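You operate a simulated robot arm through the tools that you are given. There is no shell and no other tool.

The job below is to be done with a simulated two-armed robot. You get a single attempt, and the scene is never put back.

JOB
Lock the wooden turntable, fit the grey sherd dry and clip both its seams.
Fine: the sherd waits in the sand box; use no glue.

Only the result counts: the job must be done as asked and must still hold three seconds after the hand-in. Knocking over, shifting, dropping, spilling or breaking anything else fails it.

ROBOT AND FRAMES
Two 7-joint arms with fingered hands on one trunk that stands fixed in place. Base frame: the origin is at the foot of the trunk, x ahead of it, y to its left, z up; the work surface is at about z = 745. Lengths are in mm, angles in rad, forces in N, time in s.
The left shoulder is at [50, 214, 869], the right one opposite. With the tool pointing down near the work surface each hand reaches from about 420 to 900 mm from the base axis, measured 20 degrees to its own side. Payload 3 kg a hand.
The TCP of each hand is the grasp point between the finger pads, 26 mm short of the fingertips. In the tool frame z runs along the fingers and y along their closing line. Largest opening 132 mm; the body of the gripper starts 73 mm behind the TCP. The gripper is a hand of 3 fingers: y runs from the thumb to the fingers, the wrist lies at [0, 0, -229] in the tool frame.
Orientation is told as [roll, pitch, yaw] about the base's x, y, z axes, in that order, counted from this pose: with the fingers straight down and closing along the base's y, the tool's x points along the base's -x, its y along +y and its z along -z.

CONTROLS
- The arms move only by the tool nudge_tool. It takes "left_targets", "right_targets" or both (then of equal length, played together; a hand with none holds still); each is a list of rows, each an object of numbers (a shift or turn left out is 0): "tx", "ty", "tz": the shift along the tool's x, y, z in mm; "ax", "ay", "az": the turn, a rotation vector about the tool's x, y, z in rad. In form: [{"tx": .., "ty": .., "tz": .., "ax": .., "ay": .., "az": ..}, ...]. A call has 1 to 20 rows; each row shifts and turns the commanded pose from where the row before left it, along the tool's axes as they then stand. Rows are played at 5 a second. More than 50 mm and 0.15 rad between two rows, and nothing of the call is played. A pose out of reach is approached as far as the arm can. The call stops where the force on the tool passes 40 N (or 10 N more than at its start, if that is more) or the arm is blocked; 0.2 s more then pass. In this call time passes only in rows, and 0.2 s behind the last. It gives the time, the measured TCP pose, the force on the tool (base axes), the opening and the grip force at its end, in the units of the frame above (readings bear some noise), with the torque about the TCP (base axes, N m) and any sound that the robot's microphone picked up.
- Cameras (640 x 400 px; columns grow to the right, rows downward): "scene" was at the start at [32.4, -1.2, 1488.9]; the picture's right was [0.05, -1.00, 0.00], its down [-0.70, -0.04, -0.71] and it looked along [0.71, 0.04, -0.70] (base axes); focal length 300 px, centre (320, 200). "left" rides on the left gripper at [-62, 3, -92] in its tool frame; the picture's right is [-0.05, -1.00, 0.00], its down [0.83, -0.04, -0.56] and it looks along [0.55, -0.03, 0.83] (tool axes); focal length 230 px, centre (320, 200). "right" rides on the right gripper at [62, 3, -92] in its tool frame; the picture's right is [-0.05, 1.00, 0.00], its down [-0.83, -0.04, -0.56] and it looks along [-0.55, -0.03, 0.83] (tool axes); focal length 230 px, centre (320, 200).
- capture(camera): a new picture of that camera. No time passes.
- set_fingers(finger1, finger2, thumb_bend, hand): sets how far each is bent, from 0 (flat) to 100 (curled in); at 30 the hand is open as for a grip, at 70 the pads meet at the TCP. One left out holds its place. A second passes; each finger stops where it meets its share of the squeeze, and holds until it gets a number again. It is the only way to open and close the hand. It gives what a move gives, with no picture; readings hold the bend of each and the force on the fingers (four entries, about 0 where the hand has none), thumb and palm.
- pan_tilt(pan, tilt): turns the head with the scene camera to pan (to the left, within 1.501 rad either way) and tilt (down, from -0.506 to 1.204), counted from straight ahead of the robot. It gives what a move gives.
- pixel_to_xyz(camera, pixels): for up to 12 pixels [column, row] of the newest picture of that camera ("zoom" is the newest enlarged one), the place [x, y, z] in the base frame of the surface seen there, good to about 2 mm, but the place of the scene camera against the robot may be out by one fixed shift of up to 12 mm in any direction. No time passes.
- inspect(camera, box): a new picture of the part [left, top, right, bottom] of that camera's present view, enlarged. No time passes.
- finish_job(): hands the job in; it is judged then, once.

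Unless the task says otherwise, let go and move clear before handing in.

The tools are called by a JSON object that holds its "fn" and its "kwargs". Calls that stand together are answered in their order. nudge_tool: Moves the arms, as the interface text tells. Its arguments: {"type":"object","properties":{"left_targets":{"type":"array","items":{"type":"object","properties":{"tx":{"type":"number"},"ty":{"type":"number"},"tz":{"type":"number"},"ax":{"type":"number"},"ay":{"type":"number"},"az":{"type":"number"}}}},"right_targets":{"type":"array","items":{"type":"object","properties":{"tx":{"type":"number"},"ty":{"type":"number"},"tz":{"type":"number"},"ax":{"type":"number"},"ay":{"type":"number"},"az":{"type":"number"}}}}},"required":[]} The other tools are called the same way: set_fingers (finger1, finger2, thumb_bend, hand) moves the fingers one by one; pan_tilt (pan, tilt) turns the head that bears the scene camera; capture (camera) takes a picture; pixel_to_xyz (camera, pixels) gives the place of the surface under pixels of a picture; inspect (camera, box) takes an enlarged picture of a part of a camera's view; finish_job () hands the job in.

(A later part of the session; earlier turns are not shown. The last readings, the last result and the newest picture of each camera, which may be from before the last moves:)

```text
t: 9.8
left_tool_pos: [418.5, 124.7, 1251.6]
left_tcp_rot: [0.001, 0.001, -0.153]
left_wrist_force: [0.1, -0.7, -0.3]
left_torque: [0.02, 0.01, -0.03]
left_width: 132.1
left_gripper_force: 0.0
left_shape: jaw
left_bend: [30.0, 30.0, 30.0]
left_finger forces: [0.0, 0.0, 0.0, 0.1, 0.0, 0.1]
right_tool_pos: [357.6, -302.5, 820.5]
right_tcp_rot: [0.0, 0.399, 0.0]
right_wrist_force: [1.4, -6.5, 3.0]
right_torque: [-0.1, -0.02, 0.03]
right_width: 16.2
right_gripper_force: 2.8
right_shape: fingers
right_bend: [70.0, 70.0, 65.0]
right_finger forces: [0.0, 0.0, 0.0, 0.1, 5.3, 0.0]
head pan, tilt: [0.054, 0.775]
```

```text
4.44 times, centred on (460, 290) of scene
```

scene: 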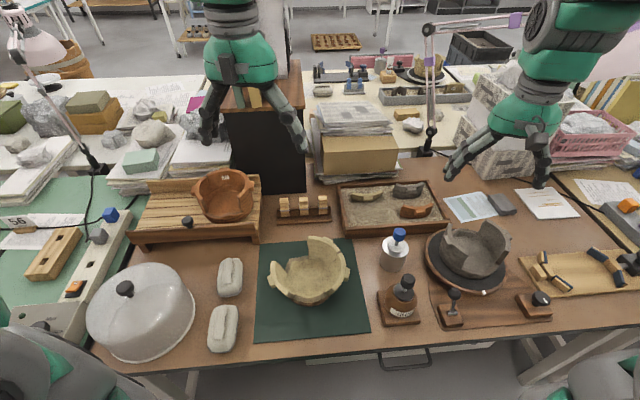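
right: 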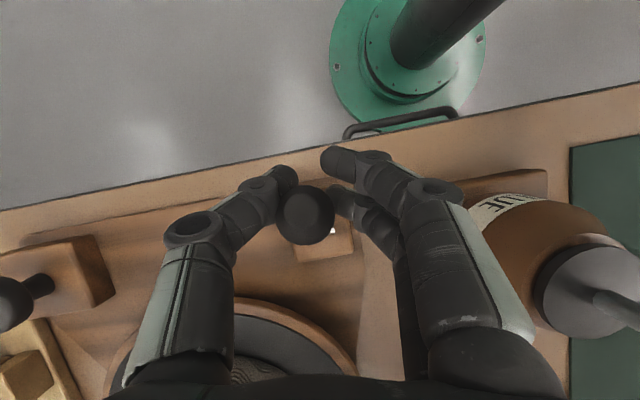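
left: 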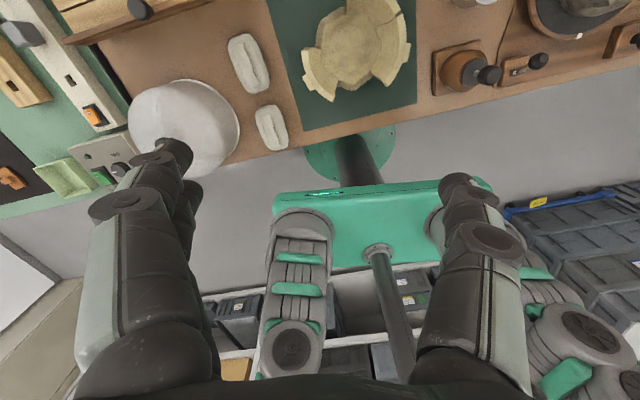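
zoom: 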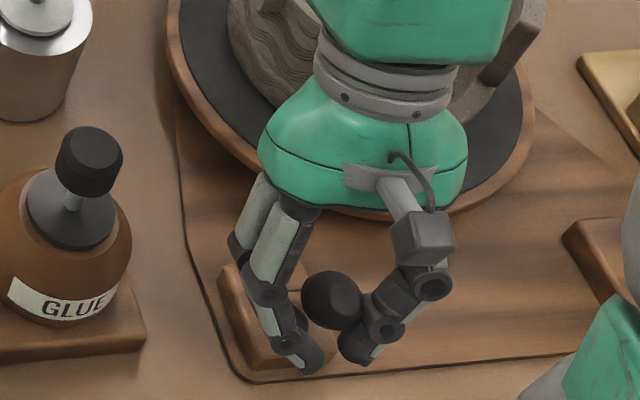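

The knob now sits at (305,215) in the right picture and touches only the thumb. I will measure where it is.

{"fn": "pixel_to_xyz", "kwargs": {"camera": "right", "pixels": [[305, 205], [305, 215], [305, 225], [295, 215], [318, 215], [332, 231], [330, 240], [345, 240]]}}

{"fn": "inspect", "kwargs": {"camera": "right", "box": [240, 130, 400, 270]}}

{"fn": "pixel_to_xyz", "kwargs": {"camera": "scene", "pixels": [[463, 292], [463, 308], [463, 300], [458, 300], [468, 300]]}}

```text
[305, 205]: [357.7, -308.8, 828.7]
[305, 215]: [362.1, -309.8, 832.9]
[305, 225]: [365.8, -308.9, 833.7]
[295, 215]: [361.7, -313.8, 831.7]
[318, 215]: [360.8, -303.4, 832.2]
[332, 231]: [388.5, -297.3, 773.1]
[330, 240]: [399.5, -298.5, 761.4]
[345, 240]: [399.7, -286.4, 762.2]
```

```text
2.86 times, centred on (320, 200) of right
```

zoom: 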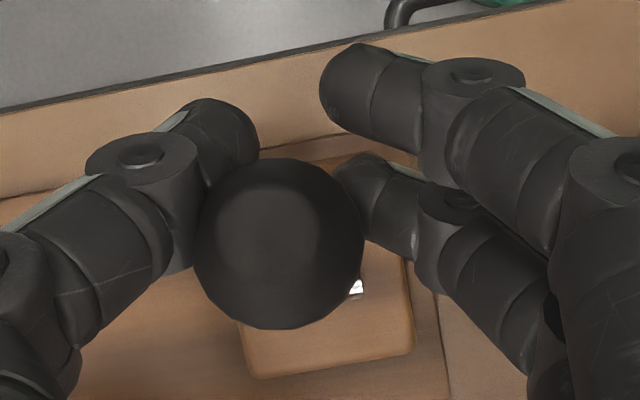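

```text
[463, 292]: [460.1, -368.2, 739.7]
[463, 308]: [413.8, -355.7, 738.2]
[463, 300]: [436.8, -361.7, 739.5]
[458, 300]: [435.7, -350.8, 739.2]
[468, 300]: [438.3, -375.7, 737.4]
```

The knob has gone from x≈407 to x≈362, about as far beyond the hinge as it was before it. I will recentre the grip and press a little further to feel whether it is at its stop.

{"fn": "nudge_tool", "kwargs": {"right_targets": [{"ty": -6}]}}

{"fn": "set_fingers", "kwargs": {"hand": "right", "finger1": 70, "finger2": 70, "thumb_bend": 68}}

{"fn": "nudge_tool", "kwargs": {"right_targets": [{"tx": 3, "tz": 3}, {"tx": 3, "tz": 3}]}}

{"fn": "inspect", "kwargs": {"camera": "right", "box": [240, 130, 400, 270]}}

{"fn": "pixel_to_xyz", "kwargs": {"camera": "zoom", "pixels": [[280, 200], [280, 230], [280, 260], [250, 230], [310, 230]]}}

```text
t: 10.2
left_tool_pos: [418.6, 125.6, 1252.6]
left_tcp_rot: [0.0, 0.0, -0.154]
left_wrist_force: [0.2, -0.3, -0.2]
left_torque: [-0.01, 0.02, 0.03]
left_width: 131.8
left_gripper_force: 0.1
left_shape: jaw
left_bend: [30.0, 30.0, 30.0]
left_finger forces: [0.1, 0.1, 0.1, 0.0, 0.0, 0.1]
right_tool_pos: [357.1, -309.7, 821.4]
right_tcp_rot: [0.001, 0.402, 0.001]
right_wrist_force: [-0.7, 0.0, -0.2]
right_torque: [0.03, -0.01, 0.0]
right_width: 12.0
right_gripper_force: 0.2
right_shape: fingers
right_bend: [70.0, 69.0, 66.0]
right_finger forces: [0.1, 0.8, 0.0, 0.0, 0.4, 0.1]
head pan, tilt: [0.054, 0.775]
```

```text
t: 11.2
left_tool_pos: [417.9, 126.0, 1252.3]
left_tcp_rot: [0.001, -0.001, -0.153]
left_wrist_force: [0.2, -0.6, 0.6]
left_torque: [-0.01, -0.03, 0.01]
left_width: 131.8
left_gripper_force: 0.0
left_shape: jaw
left_bend: [30.0, 30.0, 30.0]
left_finger forces: [0.0, 0.0, 0.0, 0.0, 0.0, 0.0]
right_tool_pos: [357.3, -309.1, 821.6]
right_tcp_rot: [-0.001, 0.398, 0.0]
right_wrist_force: [0.0, -0.5, -1.0]
right_torque: [0.03, -0.01, -0.07]
right_width: 10.6
right_gripper_force: 1.4
right_shape: fingers
right_bend: [70.0, 69.0, 67.0]
right_finger forces: [0.0, 0.9, 0.0, 0.0, 1.7, 0.1]
head pan, tilt: [0.054, 0.775]
```

```text
t: 11.8
left_tool_pos: [418.2, 125.5, 1253.3]
left_tcp_rot: [-0.001, 0.001, -0.154]
left_wrist_force: [-0.9, -0.2, 0.0]
left_torque: [-0.01, 0.0, 0.0]
left_width: 132.0
left_gripper_force: 0.0
left_shape: jaw
left_bend: [30.0, 30.0, 30.0]
left_finger forces: [0.0, 0.0, 0.0, 0.1, 0.0, 0.0]
right_tool_pos: [349.3, -308.6, 818.4]
right_tcp_rot: [0.0, 0.401, 0.002]
right_wrist_force: [-0.1, -0.2, -0.1]
right_torque: [0.0, -0.02, 0.0]
right_width: 8.8
right_gripper_force: 0.1
right_shape: fingers
right_bend: [70.0, 70.0, 68.0]
right_finger forces: [0.0, 0.0, 0.0, 0.1, 0.0, 0.1]
head pan, tilt: [0.054, 0.775]
```

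```text
2.86 times, centred on (320, 200) of right
```

zoom: 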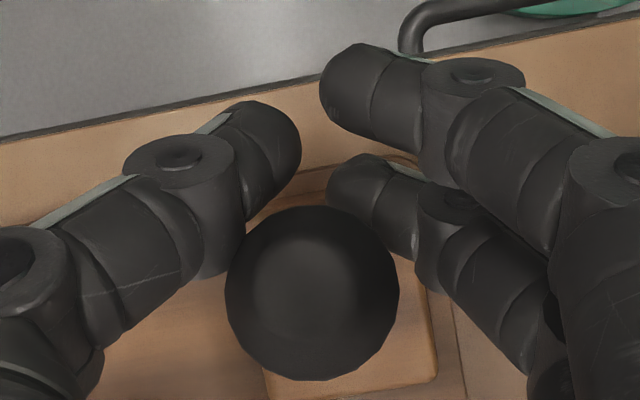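

```text
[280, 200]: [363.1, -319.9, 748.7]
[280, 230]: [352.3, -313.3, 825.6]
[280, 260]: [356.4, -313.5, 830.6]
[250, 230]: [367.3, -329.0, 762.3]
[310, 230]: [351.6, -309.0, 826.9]
```

The fingers slid off while the knob stayed at about (361,-309), so it may be at its stop. To be sure I will let go, rise, close the hand and push gently from behind the knob.

{"fn": "set_fingers", "kwargs": {"hand": "right", "finger1": 52, "finger2": 52, "thumb_bend": 52}}

{"fn": "nudge_tool", "kwargs": {"right_targets": [{"tx": 11.7, "tz": -27.6}, {"tx": 11.7, "tz": -27.6}, {"tx": -36.8, "tz": -15.6}, {"tx": -9.2, "tz": -3.9}]}}

{"fn": "set_fingers", "kwargs": {"hand": "right", "finger1": 68, "finger2": 68, "thumb_bend": 68}}

{"fn": "capture", "kwargs": {"camera": "right"}}

{"fn": "inspect", "kwargs": {"camera": "scene", "box": [410, 245, 510, 335]}}

```text
t: 12.8
left_tool_pos: [417.5, 125.3, 1252.3]
left_tcp_rot: [-0.001, -0.001, -0.152]
left_wrist_force: [0.0, 0.2, 0.3]
left_torque: [0.0, -0.04, 0.04]
left_width: 132.2
left_gripper_force: 0.1
left_shape: jaw
left_bend: [30.0, 30.0, 30.0]
left_finger forces: [0.1, 0.1, 0.1, 0.1, 0.0, 0.0]
right_tool_pos: [349.0, -308.8, 818.5]
right_tcp_rot: [0.0, 0.4, 0.001]
right_wrist_force: [1.0, 0.2, 0.6]
right_torque: [0.0, 0.01, -0.01]
right_width: 60.5
right_gripper_force: 0.0
right_shape: fingers
right_bend: [52.0, 52.0, 52.0]
right_finger forces: [0.0, 0.0, 0.1, 0.1, 0.0, 0.1]
head pan, tilt: [0.054, 0.775]
```

```text
t: 13.8
left_tool_pos: [418.2, 125.6, 1253.1]
left_tcp_rot: [0.0, -0.001, -0.153]
left_wrist_force: [-0.1, 0.0, -0.5]
left_torque: [0.0, -0.02, -0.01]
left_width: 132.1
left_gripper_force: 0.2
left_shape: jaw
left_bend: [30.0, 30.0, 30.0]
left_finger forces: [0.1, 0.0, 0.0, 0.1, 0.1, 0.1]
right_tool_pos: [398.9, -309.0, 878.0]
right_tcp_rot: [0.002, 0.4, 0.001]
right_wrist_force: [-0.6, 0.0, -0.2]
right_torque: [-0.01, 0.06, 0.01]
right_width: 60.3
right_gripper_force: 0.0
right_shape: fingers
right_bend: [52.0, 52.0, 52.0]
right_finger forces: [0.0, 0.0, 0.0, 0.0, 0.0, 0.1]
head pan, tilt: [0.054, 0.775]
```

```text
t: 14.8
left_tool_pos: [418.1, 125.8, 1252.4]
left_tcp_rot: [0.0, -0.001, -0.154]
left_wrist_force: [0.3, -0.4, -0.1]
left_torque: [0.03, 0.03, 0.02]
left_width: 132.0
left_gripper_force: 0.1
left_shape: jaw
left_bend: [30.0, 30.0, 30.0]
left_finger forces: [0.0, 0.0, 0.0, 0.1, 0.0, 0.1]
right_tool_pos: [398.4, -308.3, 877.6]
right_tcp_rot: [0.001, 0.4, 0.0]
right_wrist_force: [-0.5, -0.1, -0.5]
right_torque: [0.01, -0.01, -0.01]
right_width: 11.5
right_gripper_force: 0.2
right_shape: fingers
right_bend: [68.0, 68.0, 68.0]
right_finger forces: [0.0, 0.0, 0.0, 0.0, 0.1, 0.0]
head pan, tilt: [0.054, 0.775]
```

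```text
taken
```

right: 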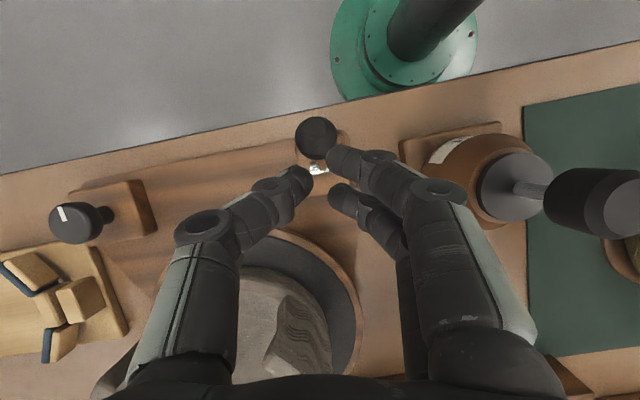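

```text
4.44 times, centred on (460, 290) of scene
```

zoom: 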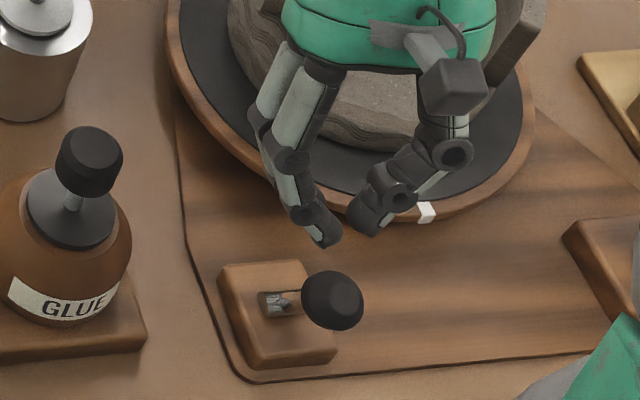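

The picture agrees with the knob leaning toward the robot at about (361,-309,820). I will lower the closed fingers behind it and push lightly toward the robot to feel for the stop.

{"fn": "nudge_tool", "kwargs": {"right_targets": [{"tx": -18.4, "tz": -7.8}, {"tx": -8.4, "tz": 19.8}, {"tx": -8.4, "tz": 19.8}, {"tx": 4.6, "tz": 1.9}, {"tx": 4.6, "tz": 1.9}, {"tx": 4.6, "tz": 1.9}, {"tx": 4.6, "tz": 1.9}]}}

{"fn": "capture", "kwargs": {"camera": "right"}}

```text
t: 16.4
left_tool_pos: [418.1, 125.7, 1252.7]
left_tcp_rot: [0.001, -0.001, -0.154]
left_wrist_force: [0.7, -0.1, 0.1]
left_torque: [0.0, 0.01, 0.02]
left_width: 131.7
left_gripper_force: 0.0
left_shape: jaw
left_bend: [30.0, 30.0, 30.0]
left_finger forces: [0.1, 0.0, 0.1, 0.0, 0.0, 0.0]
right_tool_pos: [400.0, -308.1, 836.4]
right_tcp_rot: [0.0, 0.399, 0.001]
right_wrist_force: [1.3, 1.2, 0.2]
right_torque: [0.0, -0.03, -0.05]
right_width: 11.4
right_gripper_force: 0.6
right_shape: fingers
right_bend: [68.0, 68.0, 68.0]
right_finger forces: [1.5, 0.0, 0.1, 0.1, 0.0, 0.0]
head pan, tilt: [0.054, 0.775]
```

```text
taken
```

right: 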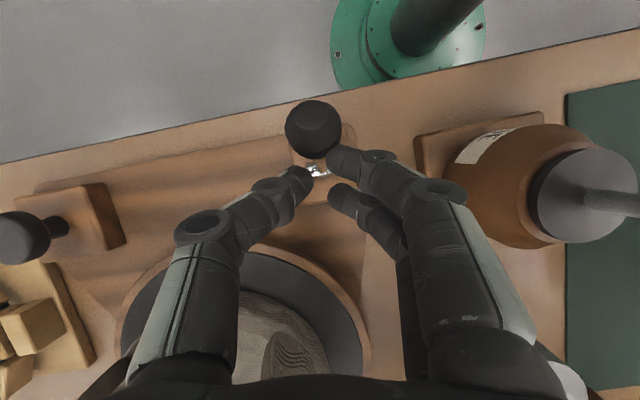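

Finger 1 has just met the knob with 1.5 N at TCP x≈400. I will push a few more millimetres and read the force.

{"fn": "nudge_tool", "kwargs": {"right_targets": [{"tx": 3.7, "tz": 1.6}, {"tx": 3.7, "tz": 1.6}, {"tx": 3.7, "tz": 1.6}]}}

{"fn": "capture", "kwargs": {"camera": "right"}}

{"fn": "pixel_to_xyz", "kwargs": {"camera": "right", "pixels": [[313, 115], [313, 125], [313, 135], [305, 125], [322, 125], [313, 145]]}}

```text
t: 17.2
left_tool_pos: [418.1, 126.0, 1252.4]
left_tcp_rot: [0.001, 0.001, -0.153]
left_wrist_force: [0.3, 0.9, 0.0]
left_torque: [-0.03, -0.02, -0.03]
left_width: 131.8
left_gripper_force: 0.1
left_shape: jaw
left_bend: [30.0, 30.0, 30.0]
left_finger forces: [0.1, 0.0, 0.0, 0.1, 0.1, 0.0]
right_tool_pos: [390.4, -309.0, 836.2]
right_tcp_rot: [0.0, 0.393, 0.0]
right_wrist_force: [39.6, 2.6, 3.7]
right_torque: [0.06, -0.54, -0.02]
right_width: 15.3
right_gripper_force: 17.2
right_shape: fingers
right_bend: [69.0, 68.0, 68.0]
right_finger forces: [12.3, 0.0, 0.0, 0.0, 22.4, 0.0]
head pan, tilt: [0.054, 0.775]
```

```text
taken
```

right: 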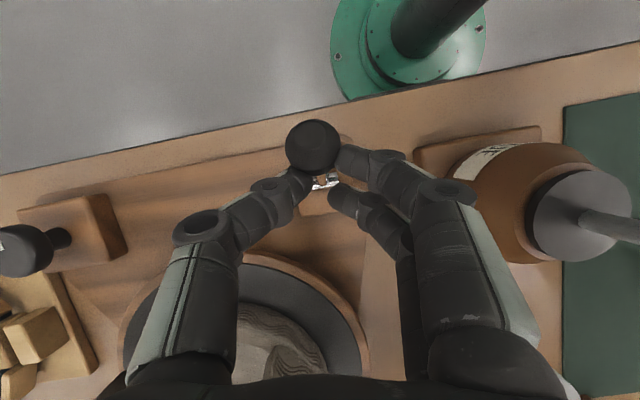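

```text
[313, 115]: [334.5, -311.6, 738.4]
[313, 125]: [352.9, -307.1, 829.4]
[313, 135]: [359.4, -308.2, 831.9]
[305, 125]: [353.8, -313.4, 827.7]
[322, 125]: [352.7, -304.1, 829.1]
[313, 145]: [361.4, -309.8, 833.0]
```

The lever stopped hard at 39.6 N with the knob at about (359,-309), so it is fully thrown. I will back off, straighten the hand, and look at the table and its mark again.

{"fn": "nudge_tool", "kwargs": {"right_targets": [{"tx": -11, "tz": -4.7}, {"tx": 11.7, "tz": -27.6}, {"tx": 11.7, "tz": -27.6}, {"ay": -0.1, "tx": 0}, {"ay": -0.1}, {"ay": -0.1}, {"ay": -0.1}, {"tx": -27, "ty": -33}, {"tx": -27, "ty": -33}]}}

{"fn": "capture", "kwargs": {"camera": "right"}}

{"fn": "capture", "kwargs": {"camera": "scene"}}

```text
t: 19.2
left_tool_pos: [418.4, 125.6, 1251.9]
left_tcp_rot: [0.0, 0.001, -0.154]
left_wrist_force: [-0.7, -0.8, -0.2]
left_torque: [0.0, 0.03, 0.01]
left_width: 132.0
left_gripper_force: 0.0
left_shape: jaw
left_bend: [30.0, 30.0, 30.0]
left_finger forces: [0.0, 0.0, 0.0, 0.0, 0.0, 0.0]
right_tool_pos: [455.3, -374.1, 893.4]
right_tcp_rot: [0.0, 0.002, -0.001]
right_wrist_force: [-0.8, 0.3, 0.5]
right_torque: [0.02, -0.01, 0.0]
right_width: 11.1
right_gripper_force: 0.0
right_shape: fingers
right_bend: [68.0, 68.0, 68.0]
right_finger forces: [0.0, 0.0, 0.0, 0.0, 0.0, 0.0]
head pan, tilt: [0.054, 0.775]
```

```text
taken
```

right: 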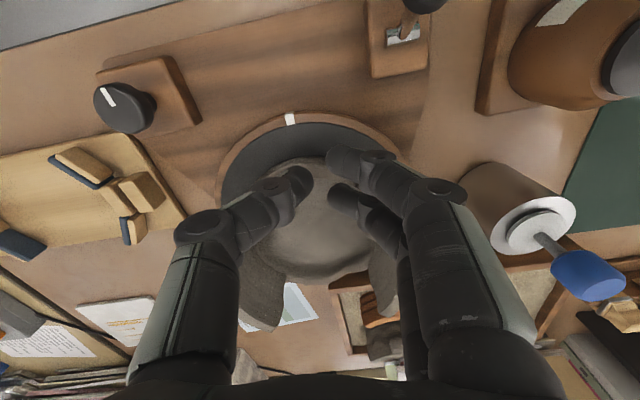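

```text
taken
```

scene: 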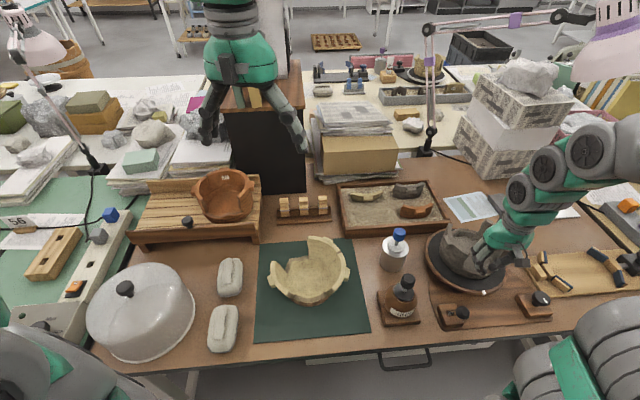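

The mark is still at (290,118) in the right picture and the lever lies toward the robot. I will check the lock by pressing a fingertip on the bare rim and dragging it a few millimetres sideways.

{"fn": "nudge_tool", "kwargs": {"right_targets": [{"tx": 18, "tz": 20}, {"tz": 30}, {"tz": 25}, {"tz": 3}, {"tz": 3}]}}

{"fn": "capture", "kwargs": {"camera": "right"}}

```text
t: 20.4
left_tool_pos: [418.2, 124.8, 1253.0]
left_tcp_rot: [-0.001, -0.001, -0.156]
left_wrist_force: [-0.1, 0.9, -0.1]
left_torque: [0.0, 0.0, 0.05]
left_width: 131.7
left_gripper_force: 0.1
left_shape: jaw
left_bend: [30.0, 30.0, 30.0]
left_finger forces: [0.0, 0.1, 0.1, 0.0, 0.0, 0.0]
right_tool_pos: [435.4, -374.5, 814.6]
right_tcp_rot: [0.0, 0.0, -0.002]
right_wrist_force: [0.1, -0.6, -0.1]
right_torque: [-0.02, -0.05, 0.0]
right_width: 11.5
right_gripper_force: 0.0
right_shape: fingers
right_bend: [68.0, 68.0, 68.0]
right_finger forces: [0.0, 0.1, 0.0, 0.1, 0.0, 0.0]
head pan, tilt: [0.054, 0.775]
```

```text
taken
```

right: 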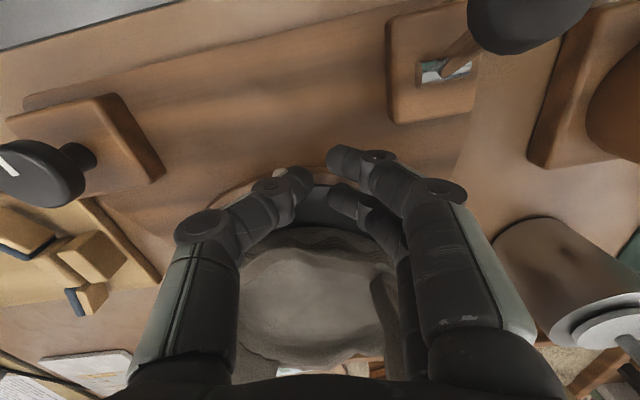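

{"fn": "nudge_tool", "kwargs": {"right_targets": [{"tz": 3}, {"tz": 3}, {"tz": 2}]}}

```text
t: 21.4
left_tool_pos: [418.0, 125.7, 1253.0]
left_tcp_rot: [0.0, 0.001, -0.154]
left_wrist_force: [1.1, -0.3, 0.6]
left_torque: [-0.02, 0.0, -0.02]
left_width: 132.0
left_gripper_force: 0.1
left_shape: jaw
left_bend: [30.0, 30.0, 30.0]
left_finger forces: [0.0, 0.0, 0.0, 0.1, 0.0, 0.0]
right_tool_pos: [436.0, -374.8, 807.8]
right_tcp_rot: [0.0, -0.007, -0.001]
right_wrist_force: [-8.1, 2.2, 19.3]
right_torque: [0.08, 0.01, 0.0]
right_width: 10.1
right_gripper_force: 9.7
right_shape: fingers
right_bend: [68.0, 70.0, 69.0]
right_finger forces: [0.0, 10.3, 0.0, 0.1, 9.3, 0.1]
head pan, tilt: [0.054, 0.775]
stopped in row 3 (right hand): the force on the tool passed its limit at 41 N (the readings are from after the stop); the commanded pose is now the measured one
```

The finger rests on the rim with about 19 N at TCP z≈808. I will drag it 5 mm sideways and compare the side force with the mark's place.

{"fn": "nudge_tool", "kwargs": {"right_targets": [{"tz": -0.5, "ty": -2}, {"ty": -2}, {"ty": -2}]}}

{"fn": "nudge_tool", "kwargs": {"right_targets": [{"tz": -15}, {"tz": -30}, {"tz": -40}]}}

{"fn": "capture", "kwargs": {"camera": "right"}}

{"fn": "pixel_to_xyz", "kwargs": {"camera": "right", "pixels": [[299, 141], [290, 118], [300, 140]]}}

```text
t: 22.2
left_tool_pos: [417.9, 125.8, 1253.4]
left_tcp_rot: [0.0, 0.0, -0.153]
left_wrist_force: [-0.3, -0.7, 0.5]
left_torque: [-0.01, 0.0, 0.02]
left_width: 132.0
left_gripper_force: 0.1
left_shape: jaw
left_bend: [30.0, 30.0, 30.0]
left_finger forces: [0.0, 0.0, 0.1, 0.0, 0.0, 0.0]
right_tool_pos: [435.8, -380.1, 808.6]
right_tcp_rot: [-0.002, -0.004, 0.002]
right_wrist_force: [2.2, 6.6, 17.5]
right_torque: [0.38, -0.21, 0.03]
right_width: 10.0
right_gripper_force: 8.5
right_shape: fingers
right_bend: [68.0, 70.0, 69.0]
right_finger forces: [0.0, 16.0, 0.0, 0.0, 1.3, 0.0]
head pan, tilt: [0.054, 0.775]
```

```text
t: 23.0
left_tool_pos: [417.4, 125.9, 1253.3]
left_tcp_rot: [-0.001, 0.001, -0.154]
left_wrist_force: [0.6, 0.3, 0.4]
left_torque: [-0.01, 0.0, 0.0]
left_width: 132.0
left_gripper_force: 0.0
left_shape: jaw
left_bend: [30.0, 30.0, 30.0]
left_finger forces: [0.1, 0.0, 0.1, 0.0, 0.0, 0.1]
right_tool_pos: [435.9, -380.8, 893.4]
right_tcp_rot: [-0.002, -0.003, -0.002]
right_wrist_force: [0.2, 0.8, -0.2]
right_torque: [-0.03, -0.04, 0.0]
right_width: 11.1
right_gripper_force: 0.1
right_shape: fingers
right_bend: [68.0, 68.0, 68.0]
right_finger forces: [0.0, 0.0, 0.0, 0.1, 0.0, 0.0]
head pan, tilt: [0.054, 0.775]
```

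```text
taken
```

right: 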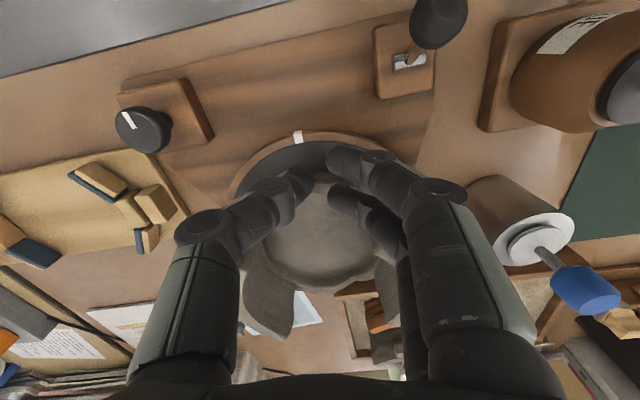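

```text
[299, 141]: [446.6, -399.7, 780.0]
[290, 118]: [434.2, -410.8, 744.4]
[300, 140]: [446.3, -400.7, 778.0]
```

The mark stayed at about (446,-400) while the finger slipped, so the table is locked. Next I will rise and open the right hand, and check what stands behind the sand box before going to the sherd.

{"fn": "nudge_tool", "kwargs": {"right_targets": [{"tz": -40}, {"tz": -40}]}}

{"fn": "set_fingers", "kwargs": {"hand": "right", "finger1": 45, "finger2": 45, "thumb_bend": 45}}

{"fn": "pixel_to_xyz", "kwargs": {"camera": "scene", "pixels": [[380, 150], [395, 155], [395, 175], [426, 150], [426, 100], [428, 40], [480, 160], [480, 110], [370, 120], [345, 110], [390, 135], [460, 150]]}}

```text
t: 23.6
left_tool_pos: [418.1, 126.0, 1252.4]
left_tcp_rot: [-0.001, 0.002, -0.153]
left_wrist_force: [0.0, 0.4, -0.1]
left_torque: [-0.06, 0.0, 0.01]
left_width: 132.0
left_gripper_force: 0.1
left_shape: jaw
left_bend: [30.0, 30.0, 30.0]
left_finger forces: [0.0, 0.0, 0.1, 0.0, 0.0, 0.1]
right_tool_pos: [435.4, -379.6, 971.1]
right_tcp_rot: [0.0, -0.002, -0.001]
right_wrist_force: [0.1, 0.2, 1.0]
right_torque: [0.03, -0.01, 0.01]
right_width: 10.7
right_gripper_force: 0.0
right_shape: fingers
right_bend: [68.0, 68.0, 68.0]
right_finger forces: [0.0, 0.1, 0.0, 0.1, 0.0, 0.0]
head pan, tilt: [0.054, 0.775]
```

```text
t: 24.6
left_tool_pos: [418.3, 126.0, 1252.6]
left_tcp_rot: [0.0, 0.0, -0.153]
left_wrist_force: [0.9, 0.2, 0.1]
left_torque: [-0.01, 0.01, 0.0]
left_width: 132.0
left_gripper_force: 0.1
left_shape: jaw
left_bend: [30.0, 30.0, 30.0]
left_finger forces: [0.0, 0.0, 0.0, 0.1, 0.1, 0.0]
right_tool_pos: [435.3, -379.4, 972.0]
right_tcp_rot: [-0.001, -0.004, -0.001]
right_wrist_force: [0.2, -1.0, 0.2]
right_torque: [0.0, 0.02, 0.02]
right_width: 84.0
right_gripper_force: 0.1
right_shape: fingers
right_bend: [45.0, 45.0, 45.0]
right_finger forces: [0.0, 0.0, 0.0, 0.0, 0.1, 0.1]
head pan, tilt: [0.054, 0.775]
```

```text
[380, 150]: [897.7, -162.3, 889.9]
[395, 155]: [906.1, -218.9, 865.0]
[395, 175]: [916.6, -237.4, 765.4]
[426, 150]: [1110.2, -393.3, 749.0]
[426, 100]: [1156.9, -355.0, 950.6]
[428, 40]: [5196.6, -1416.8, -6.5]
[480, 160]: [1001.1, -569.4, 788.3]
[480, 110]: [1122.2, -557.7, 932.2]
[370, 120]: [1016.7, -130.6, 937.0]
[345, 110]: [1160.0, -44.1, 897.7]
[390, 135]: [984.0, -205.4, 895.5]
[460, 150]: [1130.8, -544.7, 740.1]
```

The cardboard box behind starts at x≈898, so the hand will have room over the sherd. I will turn the hand to put the thumb on the robot side of the sherd, then move above it.

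{"fn": "nudge_tool", "kwargs": {"right_targets": [{"az": 0.14}, {"az": 0.14}, {"az": 0.14}, {"az": 0.14}, {"az": 0.14}, {"az": 0.14}, {"az": 0.14}, {"az": 0.14}, {"az": 0.14}, {"az": 0.14}]}}

{"fn": "nudge_tool", "kwargs": {"right_targets": [{"tx": 6.75, "ty": 46.8}, {"tx": 6.75, "ty": 46.8}, {"tx": 6.75, "ty": 46.8}, {"tx": 6.75, "ty": 46.8}, {"tx": 6.75, "ty": 46.8}, {"tx": 6.75, "ty": 46.8}, {"tx": 6.75, "ty": 46.8}, {"tx": 6.75, "ty": 46.8}]}}

{"fn": "capture", "kwargs": {"camera": "right"}}

{"fn": "capture", "kwargs": {"camera": "scene"}}

```text
t: 26.8
left_tool_pos: [417.5, 126.1, 1252.2]
left_tcp_rot: [0.0, 0.0, -0.156]
left_wrist_force: [-0.2, -0.2, 0.6]
left_torque: [-0.02, 0.0, 0.03]
left_width: 132.3
left_gripper_force: 0.0
left_shape: jaw
left_bend: [30.0, 30.0, 30.0]
left_finger forces: [0.0, 0.1, 0.0, 0.0, 0.1, 0.0]
right_tool_pos: [434.7, -381.9, 972.2]
right_tcp_rot: [0.0, -0.002, -1.404]
right_wrist_force: [0.7, 0.7, 0.4]
right_torque: [0.01, -0.01, 0.03]
right_width: 84.3
right_gripper_force: 0.0
right_shape: fingers
right_bend: [45.0, 45.0, 45.0]
right_finger forces: [0.0, 0.0, 0.0, 0.0, 0.0, 0.1]
head pan, tilt: [0.054, 0.775]
```

```text
t: 28.6
left_tool_pos: [417.8, 125.4, 1252.6]
left_tcp_rot: [0.002, 0.0, -0.154]
left_wrist_force: [-0.1, -0.1, -0.2]
left_torque: [0.01, 0.02, -0.02]
left_width: 132.0
left_gripper_force: 0.0
left_shape: jaw
left_bend: [30.0, 30.0, 30.0]
left_finger forces: [0.0, 0.1, 0.0, 0.1, 0.0, 0.1]
right_tool_pos: [794.0, -262.0, 975.4]
right_tcp_rot: [0.003, -0.002, -1.402]
right_wrist_force: [0.0, -0.5, -0.1]
right_torque: [0.03, 0.03, 0.01]
right_width: 84.4
right_gripper_force: 0.1
right_shape: fingers
right_bend: [45.0, 45.0, 45.0]
right_finger forces: [0.1, 0.1, 0.1, 0.0, 0.0, 0.0]
head pan, tilt: [0.054, 0.775]
```

```text
taken
```

right: 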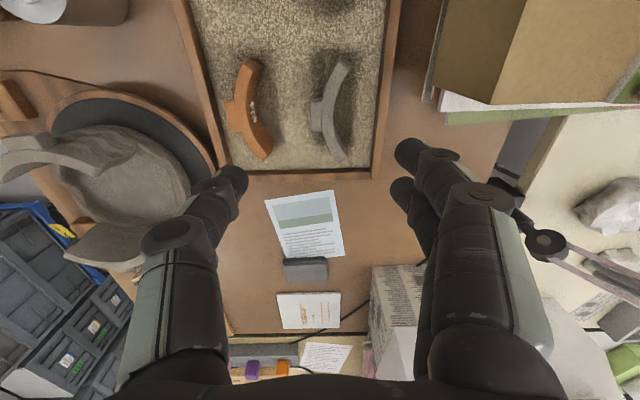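

```text
taken
```

scene: 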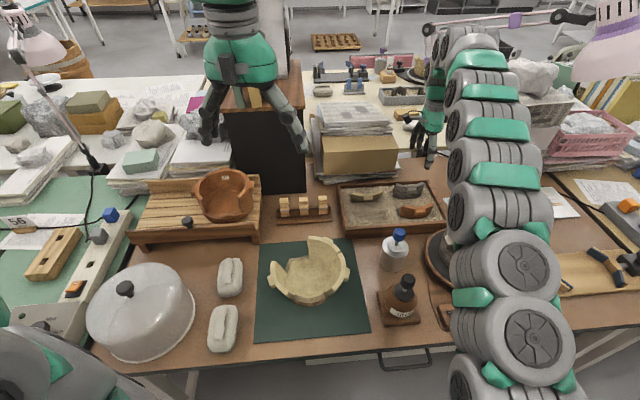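

From above the grey sherd shows at (335,110) with its lug at (315,112) on the robot side. I will measure it again from here.

{"fn": "inspect", "kwargs": {"camera": "right", "box": [280, 50, 380, 170]}}

{"fn": "pixel_to_xyz", "kwargs": {"camera": "zoom", "pixels": [[395, 45], [415, 55], [380, 350], [402, 345], [345, 205], [368, 205], [295, 205], [300, 190], [305, 225], [300, 175], [310, 245], [325, 210]]}}

```text
3.33 times, centred on (330, 110) of right
```

zoom: 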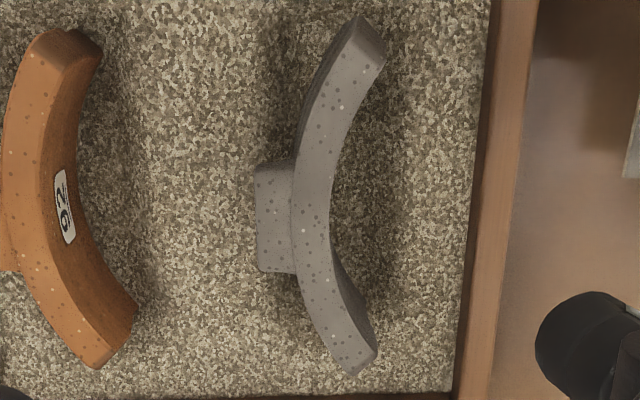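

```text
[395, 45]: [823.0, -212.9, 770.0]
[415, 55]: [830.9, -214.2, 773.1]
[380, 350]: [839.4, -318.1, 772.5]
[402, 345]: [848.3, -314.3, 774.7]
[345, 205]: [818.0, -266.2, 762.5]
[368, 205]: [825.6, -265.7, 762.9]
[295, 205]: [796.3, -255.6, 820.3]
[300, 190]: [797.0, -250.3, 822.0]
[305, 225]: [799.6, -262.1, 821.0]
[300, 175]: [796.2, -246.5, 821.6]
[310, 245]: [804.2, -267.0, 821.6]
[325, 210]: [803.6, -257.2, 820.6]
```

I will query points properly on the sherd's top face and lug.

{"fn": "pixel_to_xyz", "kwargs": {"camera": "zoom", "pixels": [[356, 24], [376, 46], [344, 366], [370, 350], [299, 215], [327, 215], [262, 175], [288, 175], [262, 262], [288, 262], [275, 215], [313, 215]]}}

```text
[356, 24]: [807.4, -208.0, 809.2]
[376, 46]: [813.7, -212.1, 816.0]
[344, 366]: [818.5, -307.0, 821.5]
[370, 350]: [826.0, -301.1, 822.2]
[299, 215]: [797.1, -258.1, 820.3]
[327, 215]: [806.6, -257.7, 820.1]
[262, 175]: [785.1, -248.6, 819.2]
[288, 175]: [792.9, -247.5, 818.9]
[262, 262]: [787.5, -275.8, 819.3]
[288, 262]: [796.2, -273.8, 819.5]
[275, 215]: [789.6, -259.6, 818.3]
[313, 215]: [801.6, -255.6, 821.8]
```

The lug's face is at x≈785.5 and the sherd's inner face at x≈807.5, both at y≈-262, with the top at z≈821. I will narrow the opening, centre over it and descend to grip lug and inner face.

{"fn": "set_fingers", "kwargs": {"hand": "right", "finger1": 53, "finger2": 53, "thumb_bend": 53}}

{"fn": "nudge_tool", "kwargs": {"right_targets": [{"ty": 2.5, "az": 0.03, "tz": 20}, {"tz": 40}, {"tz": 40}, {"tz": 30}, {"tz": 20}]}}

{"fn": "capture", "kwargs": {"camera": "right"}}

```text
t: 29.6
left_tool_pos: [417.6, 125.4, 1252.9]
left_tcp_rot: [0.001, 0.003, -0.155]
left_wrist_force: [0.2, -0.7, -0.2]
left_torque: [0.0, 0.0, 0.03]
left_width: 131.9
left_gripper_force: 0.1
left_shape: jaw
left_bend: [30.0, 30.0, 30.0]
left_finger forces: [0.0, 0.1, 0.1, 0.1, 0.0, 0.0]
right_tool_pos: [793.6, -263.2, 974.0]
right_tcp_rot: [0.002, -0.002, -1.4]
right_wrist_force: [-0.1, -0.4, -0.1]
right_torque: [0.0, -0.01, 0.03]
right_width: 58.5
right_gripper_force: 0.1
right_shape: fingers
right_bend: [53.0, 53.0, 53.0]
right_finger forces: [0.0, 0.0, 0.1, 0.1, 0.0, 0.0]
head pan, tilt: [0.054, 0.775]
```

```text
t: 30.8
left_tool_pos: [417.9, 125.2, 1252.6]
left_tcp_rot: [0.0, 0.002, -0.152]
left_wrist_force: [-0.9, 0.1, -1.2]
left_torque: [0.02, -0.03, 0.0]
left_width: 131.8
left_gripper_force: 0.0
left_shape: jaw
left_bend: [30.0, 30.0, 30.0]
left_finger forces: [0.1, 0.0, 0.1, 0.0, 0.1, 0.0]
right_tool_pos: [796.9, -264.1, 823.9]
right_tcp_rot: [0.003, -0.001, -1.43]
right_wrist_force: [0.4, -0.3, -0.7]
right_torque: [0.0, 0.02, 0.0]
right_width: 57.7
right_gripper_force: 0.2
right_shape: fingers
right_bend: [53.0, 53.0, 53.0]
right_finger forces: [0.0, 0.0, 0.0, 0.0, 0.1, 0.1]
head pan, tilt: [0.054, 0.775]
```

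```text
taken
```

right: 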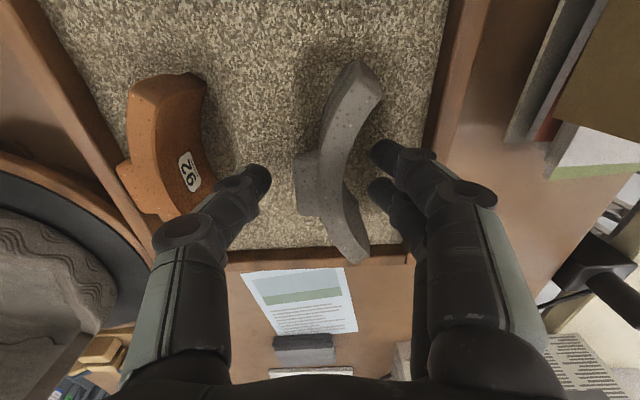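

The lug sits midway between thumb and fingers, but the thumb passes near the orange sherd at (208,190). I will measure that clearance before the last 18 mm.

{"fn": "pixel_to_xyz", "kwargs": {"camera": "right", "pixels": [[205, 170], [210, 185], [200, 130], [160, 150], [185, 205], [225, 185], [258, 180], [235, 190], [195, 215], [160, 190]]}}

{"fn": "inspect", "kwargs": {"camera": "right", "box": [110, 100, 430, 290]}}

```text
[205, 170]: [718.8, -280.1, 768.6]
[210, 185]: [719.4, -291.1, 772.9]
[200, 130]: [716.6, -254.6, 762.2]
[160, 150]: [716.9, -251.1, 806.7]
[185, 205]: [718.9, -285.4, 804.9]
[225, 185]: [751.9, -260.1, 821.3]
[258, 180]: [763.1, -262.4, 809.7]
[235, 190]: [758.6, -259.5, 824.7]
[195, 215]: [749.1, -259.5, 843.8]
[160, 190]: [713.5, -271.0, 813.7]
```

```text
2.00 times, centred on (270, 195) of right
```

zoom: 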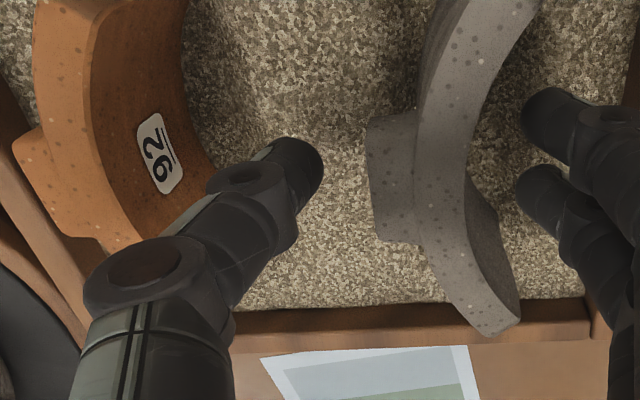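

The orange sherd's inner face is at x≈719 and the thumb is at x≈750, so there is room. I will go down the last 18 mm and close.

{"fn": "nudge_tool", "kwargs": {"right_targets": [{"tz": 9, "tx": 1.5}, {"tz": 9, "tx": 1}]}}

{"fn": "set_fingers", "kwargs": {"hand": "right", "finger1": 66, "finger2": 66, "thumb_bend": 66}}

{"fn": "capture", "kwargs": {"camera": "right"}}

```text
t: 31.4
left_tool_pos: [417.3, 125.0, 1252.2]
left_tcp_rot: [-0.001, 0.002, -0.152]
left_wrist_force: [-0.6, 0.2, 0.8]
left_torque: [-0.02, 0.0, 0.01]
left_width: 131.8
left_gripper_force: 0.1
left_shape: jaw
left_bend: [30.0, 30.0, 30.0]
left_finger forces: [0.0, 0.0, 0.0, 0.1, 0.0, 0.0]
right_tool_pos: [798.2, -262.2, 808.8]
right_tcp_rot: [0.011, -0.004, -1.432]
right_wrist_force: [-0.6, -2.4, 41.6]
right_torque: [-0.22, 1.47, 0.1]
right_width: 59.3
right_gripper_force: 20.3
right_shape: fingers
right_bend: [53.0, 53.0, 54.0]
right_finger forces: [2.5, 1.2, 0.0, 0.1, 37.9, 0.1]
head pan, tilt: [0.054, 0.775]
```

```text
t: 31.8
left_tool_pos: [417.9, 126.3, 1251.5]
left_tcp_rot: [0.0, 0.004, -0.154]
left_wrist_force: [-0.8, -0.4, -0.9]
left_torque: [-0.03, 0.04, 0.01]
left_width: 132.0
left_gripper_force: 0.1
left_shape: jaw
left_bend: [30.0, 30.0, 30.0]
left_finger forces: [0.0, 0.0, 0.0, 0.0, 0.0, 0.1]
right_tool_pos: [796.9, -261.1, 806.3]
right_tcp_rot: [0.003, -0.002, -1.431]
right_wrist_force: [-0.8, -0.4, 0.0]
right_torque: [0.01, -0.02, 0.07]
right_width: 19.3
right_gripper_force: 1.9
right_shape: fingers
right_bend: [65.0, 65.0, 66.0]
right_finger forces: [0.4, 0.5, 0.0, 0.0, 1.9, 0.0]
head pan, tilt: [0.054, 0.775]
stopped (right hand): the force on the tool passed its limit at 52 N (the readings are from after the stop); the commanded pose is now the measured one
```

```text
taken
```

right: 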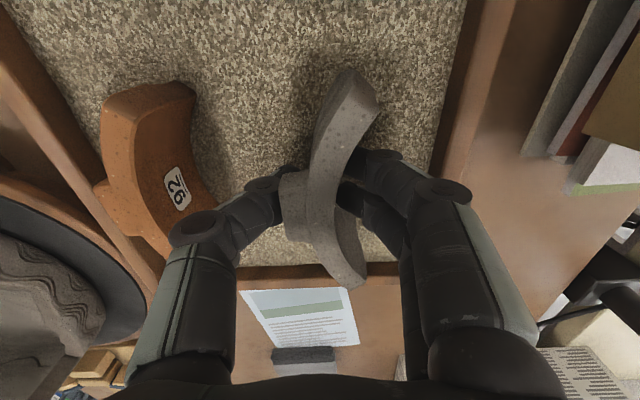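

The thumb tip had touched the sand but the force has gone, and all three fingers now touch the sherd lightly. I will tighten the grip.

{"fn": "set_fingers", "kwargs": {"hand": "right", "finger1": 72, "finger2": 72, "thumb_bend": 72}}

{"fn": "nudge_tool", "kwargs": {"right_targets": [{"tz": -3}, {"tz": -7}]}}

{"fn": "capture", "kwargs": {"camera": "right"}}

```text
t: 32.8
left_tool_pos: [418.1, 126.1, 1252.1]
left_tcp_rot: [0.0, 0.001, -0.154]
left_wrist_force: [0.3, -0.3, -0.4]
left_torque: [-0.01, 0.01, 0.02]
left_width: 131.9
left_gripper_force: 0.0
left_shape: jaw
left_bend: [30.0, 30.0, 30.0]
left_finger forces: [0.1, 0.1, 0.0, 0.0, 0.0, 0.0]
right_tool_pos: [797.7, -261.4, 806.7]
right_tcp_rot: [0.003, -0.002, -1.429]
right_wrist_force: [4.4, -0.1, -1.0]
right_torque: [0.04, -0.22, -0.03]
right_width: 14.7
right_gripper_force: 9.0
right_shape: fingers
right_bend: [68.0, 68.0, 69.0]
right_finger forces: [5.9, 5.6, 0.1, 0.0, 7.2, 0.0]
head pan, tilt: [0.054, 0.775]
```

```text
t: 33.4
left_tool_pos: [417.4, 125.4, 1252.3]
left_tcp_rot: [0.0, 0.002, -0.153]
left_wrist_force: [0.4, 1.2, 0.5]
left_torque: [0.02, -0.02, -0.02]
left_width: 132.0
left_gripper_force: 0.0
left_shape: jaw
left_bend: [30.0, 30.0, 30.0]
left_finger forces: [0.1, 0.1, 0.0, 0.1, 0.0, 0.1]
right_tool_pos: [795.4, -262.5, 816.2]
right_tcp_rot: [0.001, -0.003, -1.432]
right_wrist_force: [4.3, 0.6, -4.0]
right_torque: [0.05, -0.22, 0.03]
right_width: 14.7
right_gripper_force: 9.4
right_shape: fingers
right_bend: [68.0, 68.0, 69.0]
right_finger forces: [5.7, 5.7, 0.1, 0.0, 7.3, 0.0]
head pan, tilt: [0.054, 0.775]
```

```text
taken
```

right: 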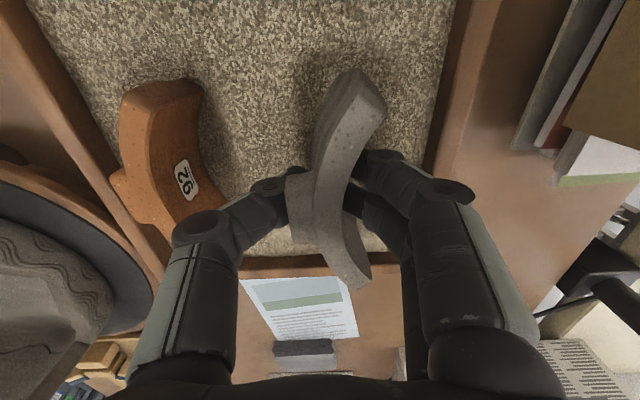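

The hand reads about -4 N of load and the sherd has risen with it. I will lift it well clear of the box and look at its lower edge.

{"fn": "nudge_tool", "kwargs": {"right_targets": [{"tz": -15}, {"tz": -25}, {"tz": -30}, {"tz": -30}, {"tz": -30}]}}

{"fn": "capture", "kwargs": {"camera": "right"}}

{"fn": "inspect", "kwargs": {"camera": "scene", "box": [370, 120, 470, 220]}}

```text
t: 34.6
left_tool_pos: [417.4, 125.7, 1252.5]
left_tcp_rot: [-0.001, 0.001, -0.153]
left_wrist_force: [0.3, -0.3, -0.2]
left_torque: [0.0, 0.02, -0.01]
left_width: 131.8
left_gripper_force: 0.1
left_shape: jaw
left_bend: [30.0, 30.0, 30.0]
left_finger forces: [0.0, 0.0, 0.0, 0.0, 0.0, 0.0]
right_tool_pos: [796.6, -262.3, 946.6]
right_tcp_rot: [0.002, -0.003, -1.431]
right_wrist_force: [-0.3, -0.9, -0.6]
right_torque: [-0.01, 0.03, -0.01]
right_width: 13.2
right_gripper_force: 8.7
right_shape: fingers
right_bend: [69.0, 69.0, 69.0]
right_finger forces: [4.4, 4.1, 0.0, 0.1, 8.1, 0.0]
head pan, tilt: [0.054, 0.775]
```

```text
taken
```

right: 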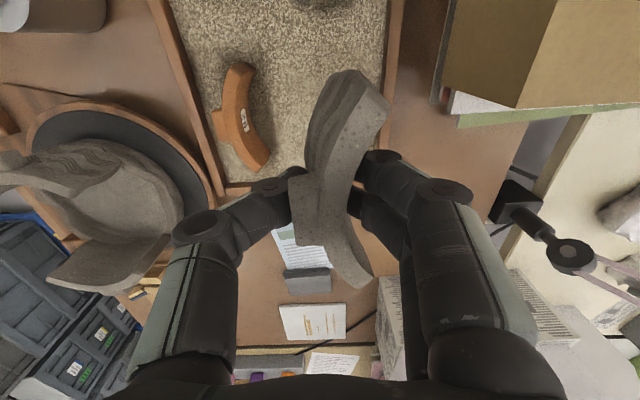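

```text
4.00 times, centred on (420, 170) of scene
```

zoom: 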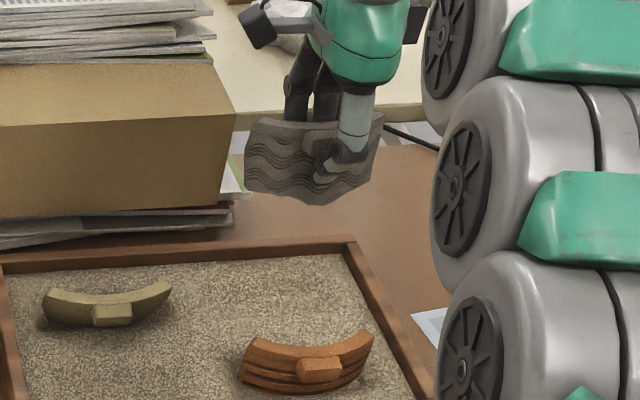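

The sherd is held in the air and the box's other sherds are untouched. I will measure its pose in the hand from the right camera and its bottom edge from the scene camera.

{"fn": "inspect", "kwargs": {"camera": "right", "box": [265, 60, 425, 300]}}

{"fn": "inspect", "kwargs": {"camera": "scene", "box": [425, 145, 467, 175]}}

{"fn": "inspect", "kwargs": {"camera": "scene", "box": [425, 190, 535, 270]}}

```text
1.67 times, centred on (345, 180) of right
```

zoom: 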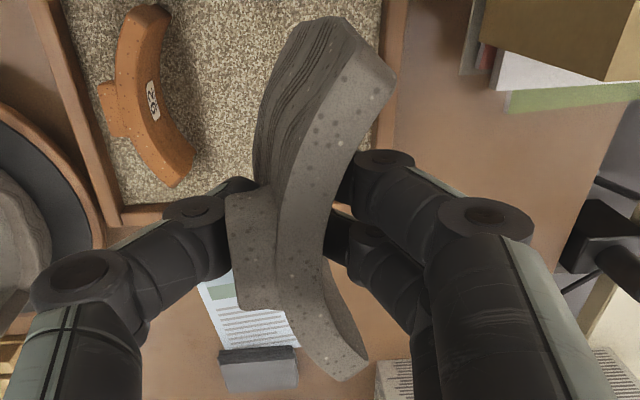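

```text
13.33 times, centred on (446, 160) of scene
```

zoom: 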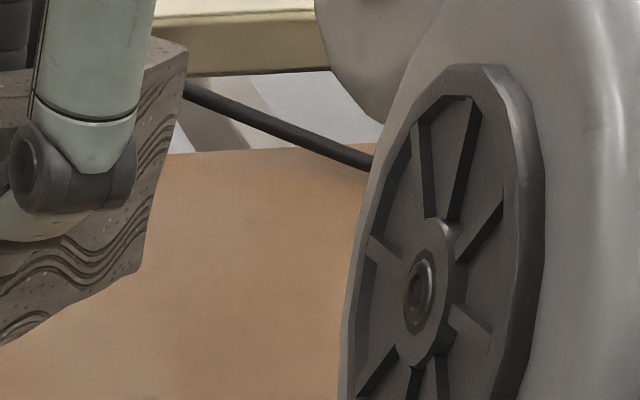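

```text
5.00 times, centred on (480, 230) of scene
```

zoom: 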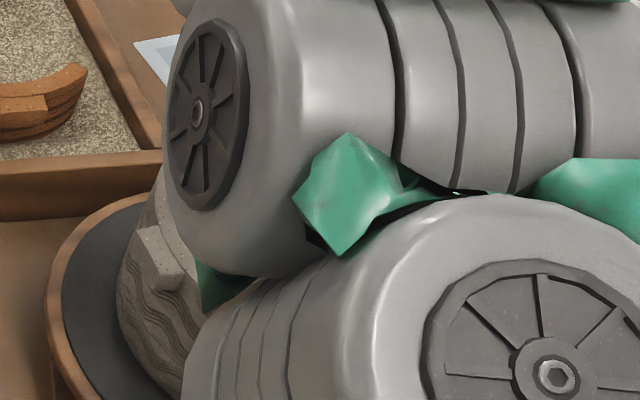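

I will zoom in on the held sherd itself and measure it with both cameras.

{"fn": "inspect", "kwargs": {"camera": "scene", "box": [374, 140, 422, 176]}}

{"fn": "pixel_to_xyz", "kwargs": {"camera": "right", "pixels": [[352, 74], [378, 99], [348, 276], [362, 270], [318, 175], [337, 178], [292, 180], [294, 235], [310, 180], [313, 235], [305, 140], [318, 85]]}}

{"fn": "pixel_to_xyz", "kwargs": {"camera": "zoom", "pixels": [[60, 130], [80, 180], [60, 320], [200, 370], [330, 395], [250, 180], [300, 340], [150, 250], [450, 350], [560, 350], [610, 250], [590, 300]]}}

```text
11.11 times, centred on (398, 158) of scene
```

zoom: 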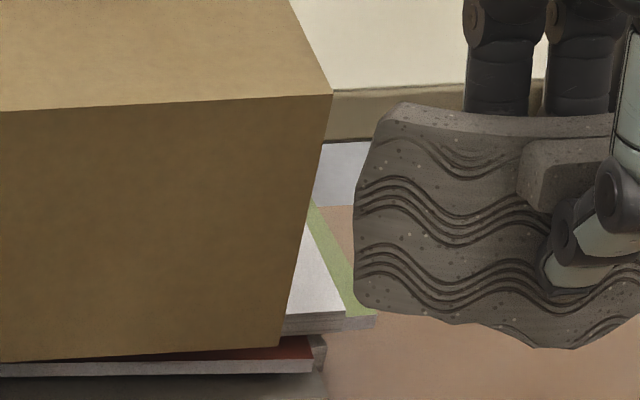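

```text
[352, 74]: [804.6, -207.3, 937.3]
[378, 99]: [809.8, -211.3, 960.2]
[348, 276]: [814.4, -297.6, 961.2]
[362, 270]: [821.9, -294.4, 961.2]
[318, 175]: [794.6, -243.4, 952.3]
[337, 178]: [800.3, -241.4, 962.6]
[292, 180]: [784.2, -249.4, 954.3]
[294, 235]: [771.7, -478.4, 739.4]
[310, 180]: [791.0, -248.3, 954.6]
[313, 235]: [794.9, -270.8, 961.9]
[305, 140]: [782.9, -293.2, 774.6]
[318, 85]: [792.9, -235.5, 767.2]
```

```text
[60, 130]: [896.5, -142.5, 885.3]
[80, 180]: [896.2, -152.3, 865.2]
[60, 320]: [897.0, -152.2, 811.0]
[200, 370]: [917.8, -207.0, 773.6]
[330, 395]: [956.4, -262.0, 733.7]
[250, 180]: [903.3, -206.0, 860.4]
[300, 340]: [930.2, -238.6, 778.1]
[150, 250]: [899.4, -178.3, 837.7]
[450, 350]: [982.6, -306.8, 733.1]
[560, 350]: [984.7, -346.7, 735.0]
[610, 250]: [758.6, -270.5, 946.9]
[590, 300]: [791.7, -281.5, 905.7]
```

The sherd's lower break is not level: it dips near its middle. I need the full profile to match it with the right gap, so I will zoom on the rest of the sherd and on both rims.

{"fn": "inspect", "kwargs": {"camera": "scene", "box": [402, 140, 450, 176]}}

{"fn": "pixel_to_xyz", "kwargs": {"camera": "zoom", "pixels": [[45, 295], [80, 305], [120, 312], [160, 318], [200, 330], [240, 335], [280, 325], [320, 305], [360, 280], [400, 260], [60, 120], [470, 80]]}}

{"fn": "inspect", "kwargs": {"camera": "right", "box": [0, 80, 210, 300]}}

```text
11.11 times, centred on (426, 158) of scene
```

zoom: 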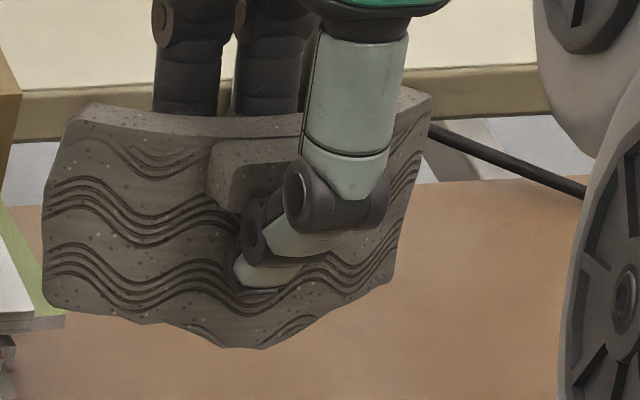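

```text
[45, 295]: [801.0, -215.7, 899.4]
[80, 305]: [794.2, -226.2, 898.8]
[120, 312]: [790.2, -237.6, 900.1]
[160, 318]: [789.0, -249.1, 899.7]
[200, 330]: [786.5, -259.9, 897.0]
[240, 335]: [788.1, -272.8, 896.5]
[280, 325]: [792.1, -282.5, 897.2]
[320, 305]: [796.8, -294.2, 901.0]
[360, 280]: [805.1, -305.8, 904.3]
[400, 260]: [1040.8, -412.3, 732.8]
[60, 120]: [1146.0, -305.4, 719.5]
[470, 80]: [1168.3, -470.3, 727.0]
```

```text
1.82 times, centred on (105, 190) of right
```

zoom: 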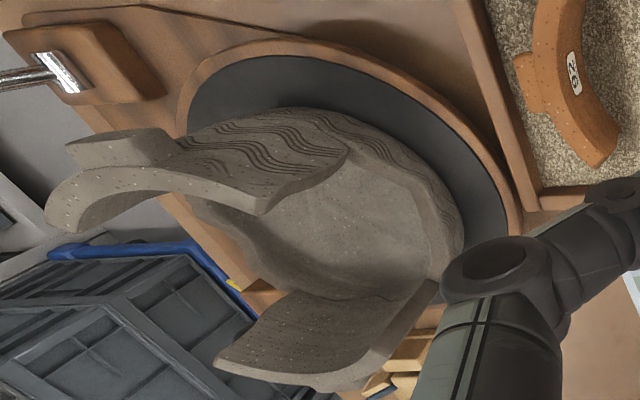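

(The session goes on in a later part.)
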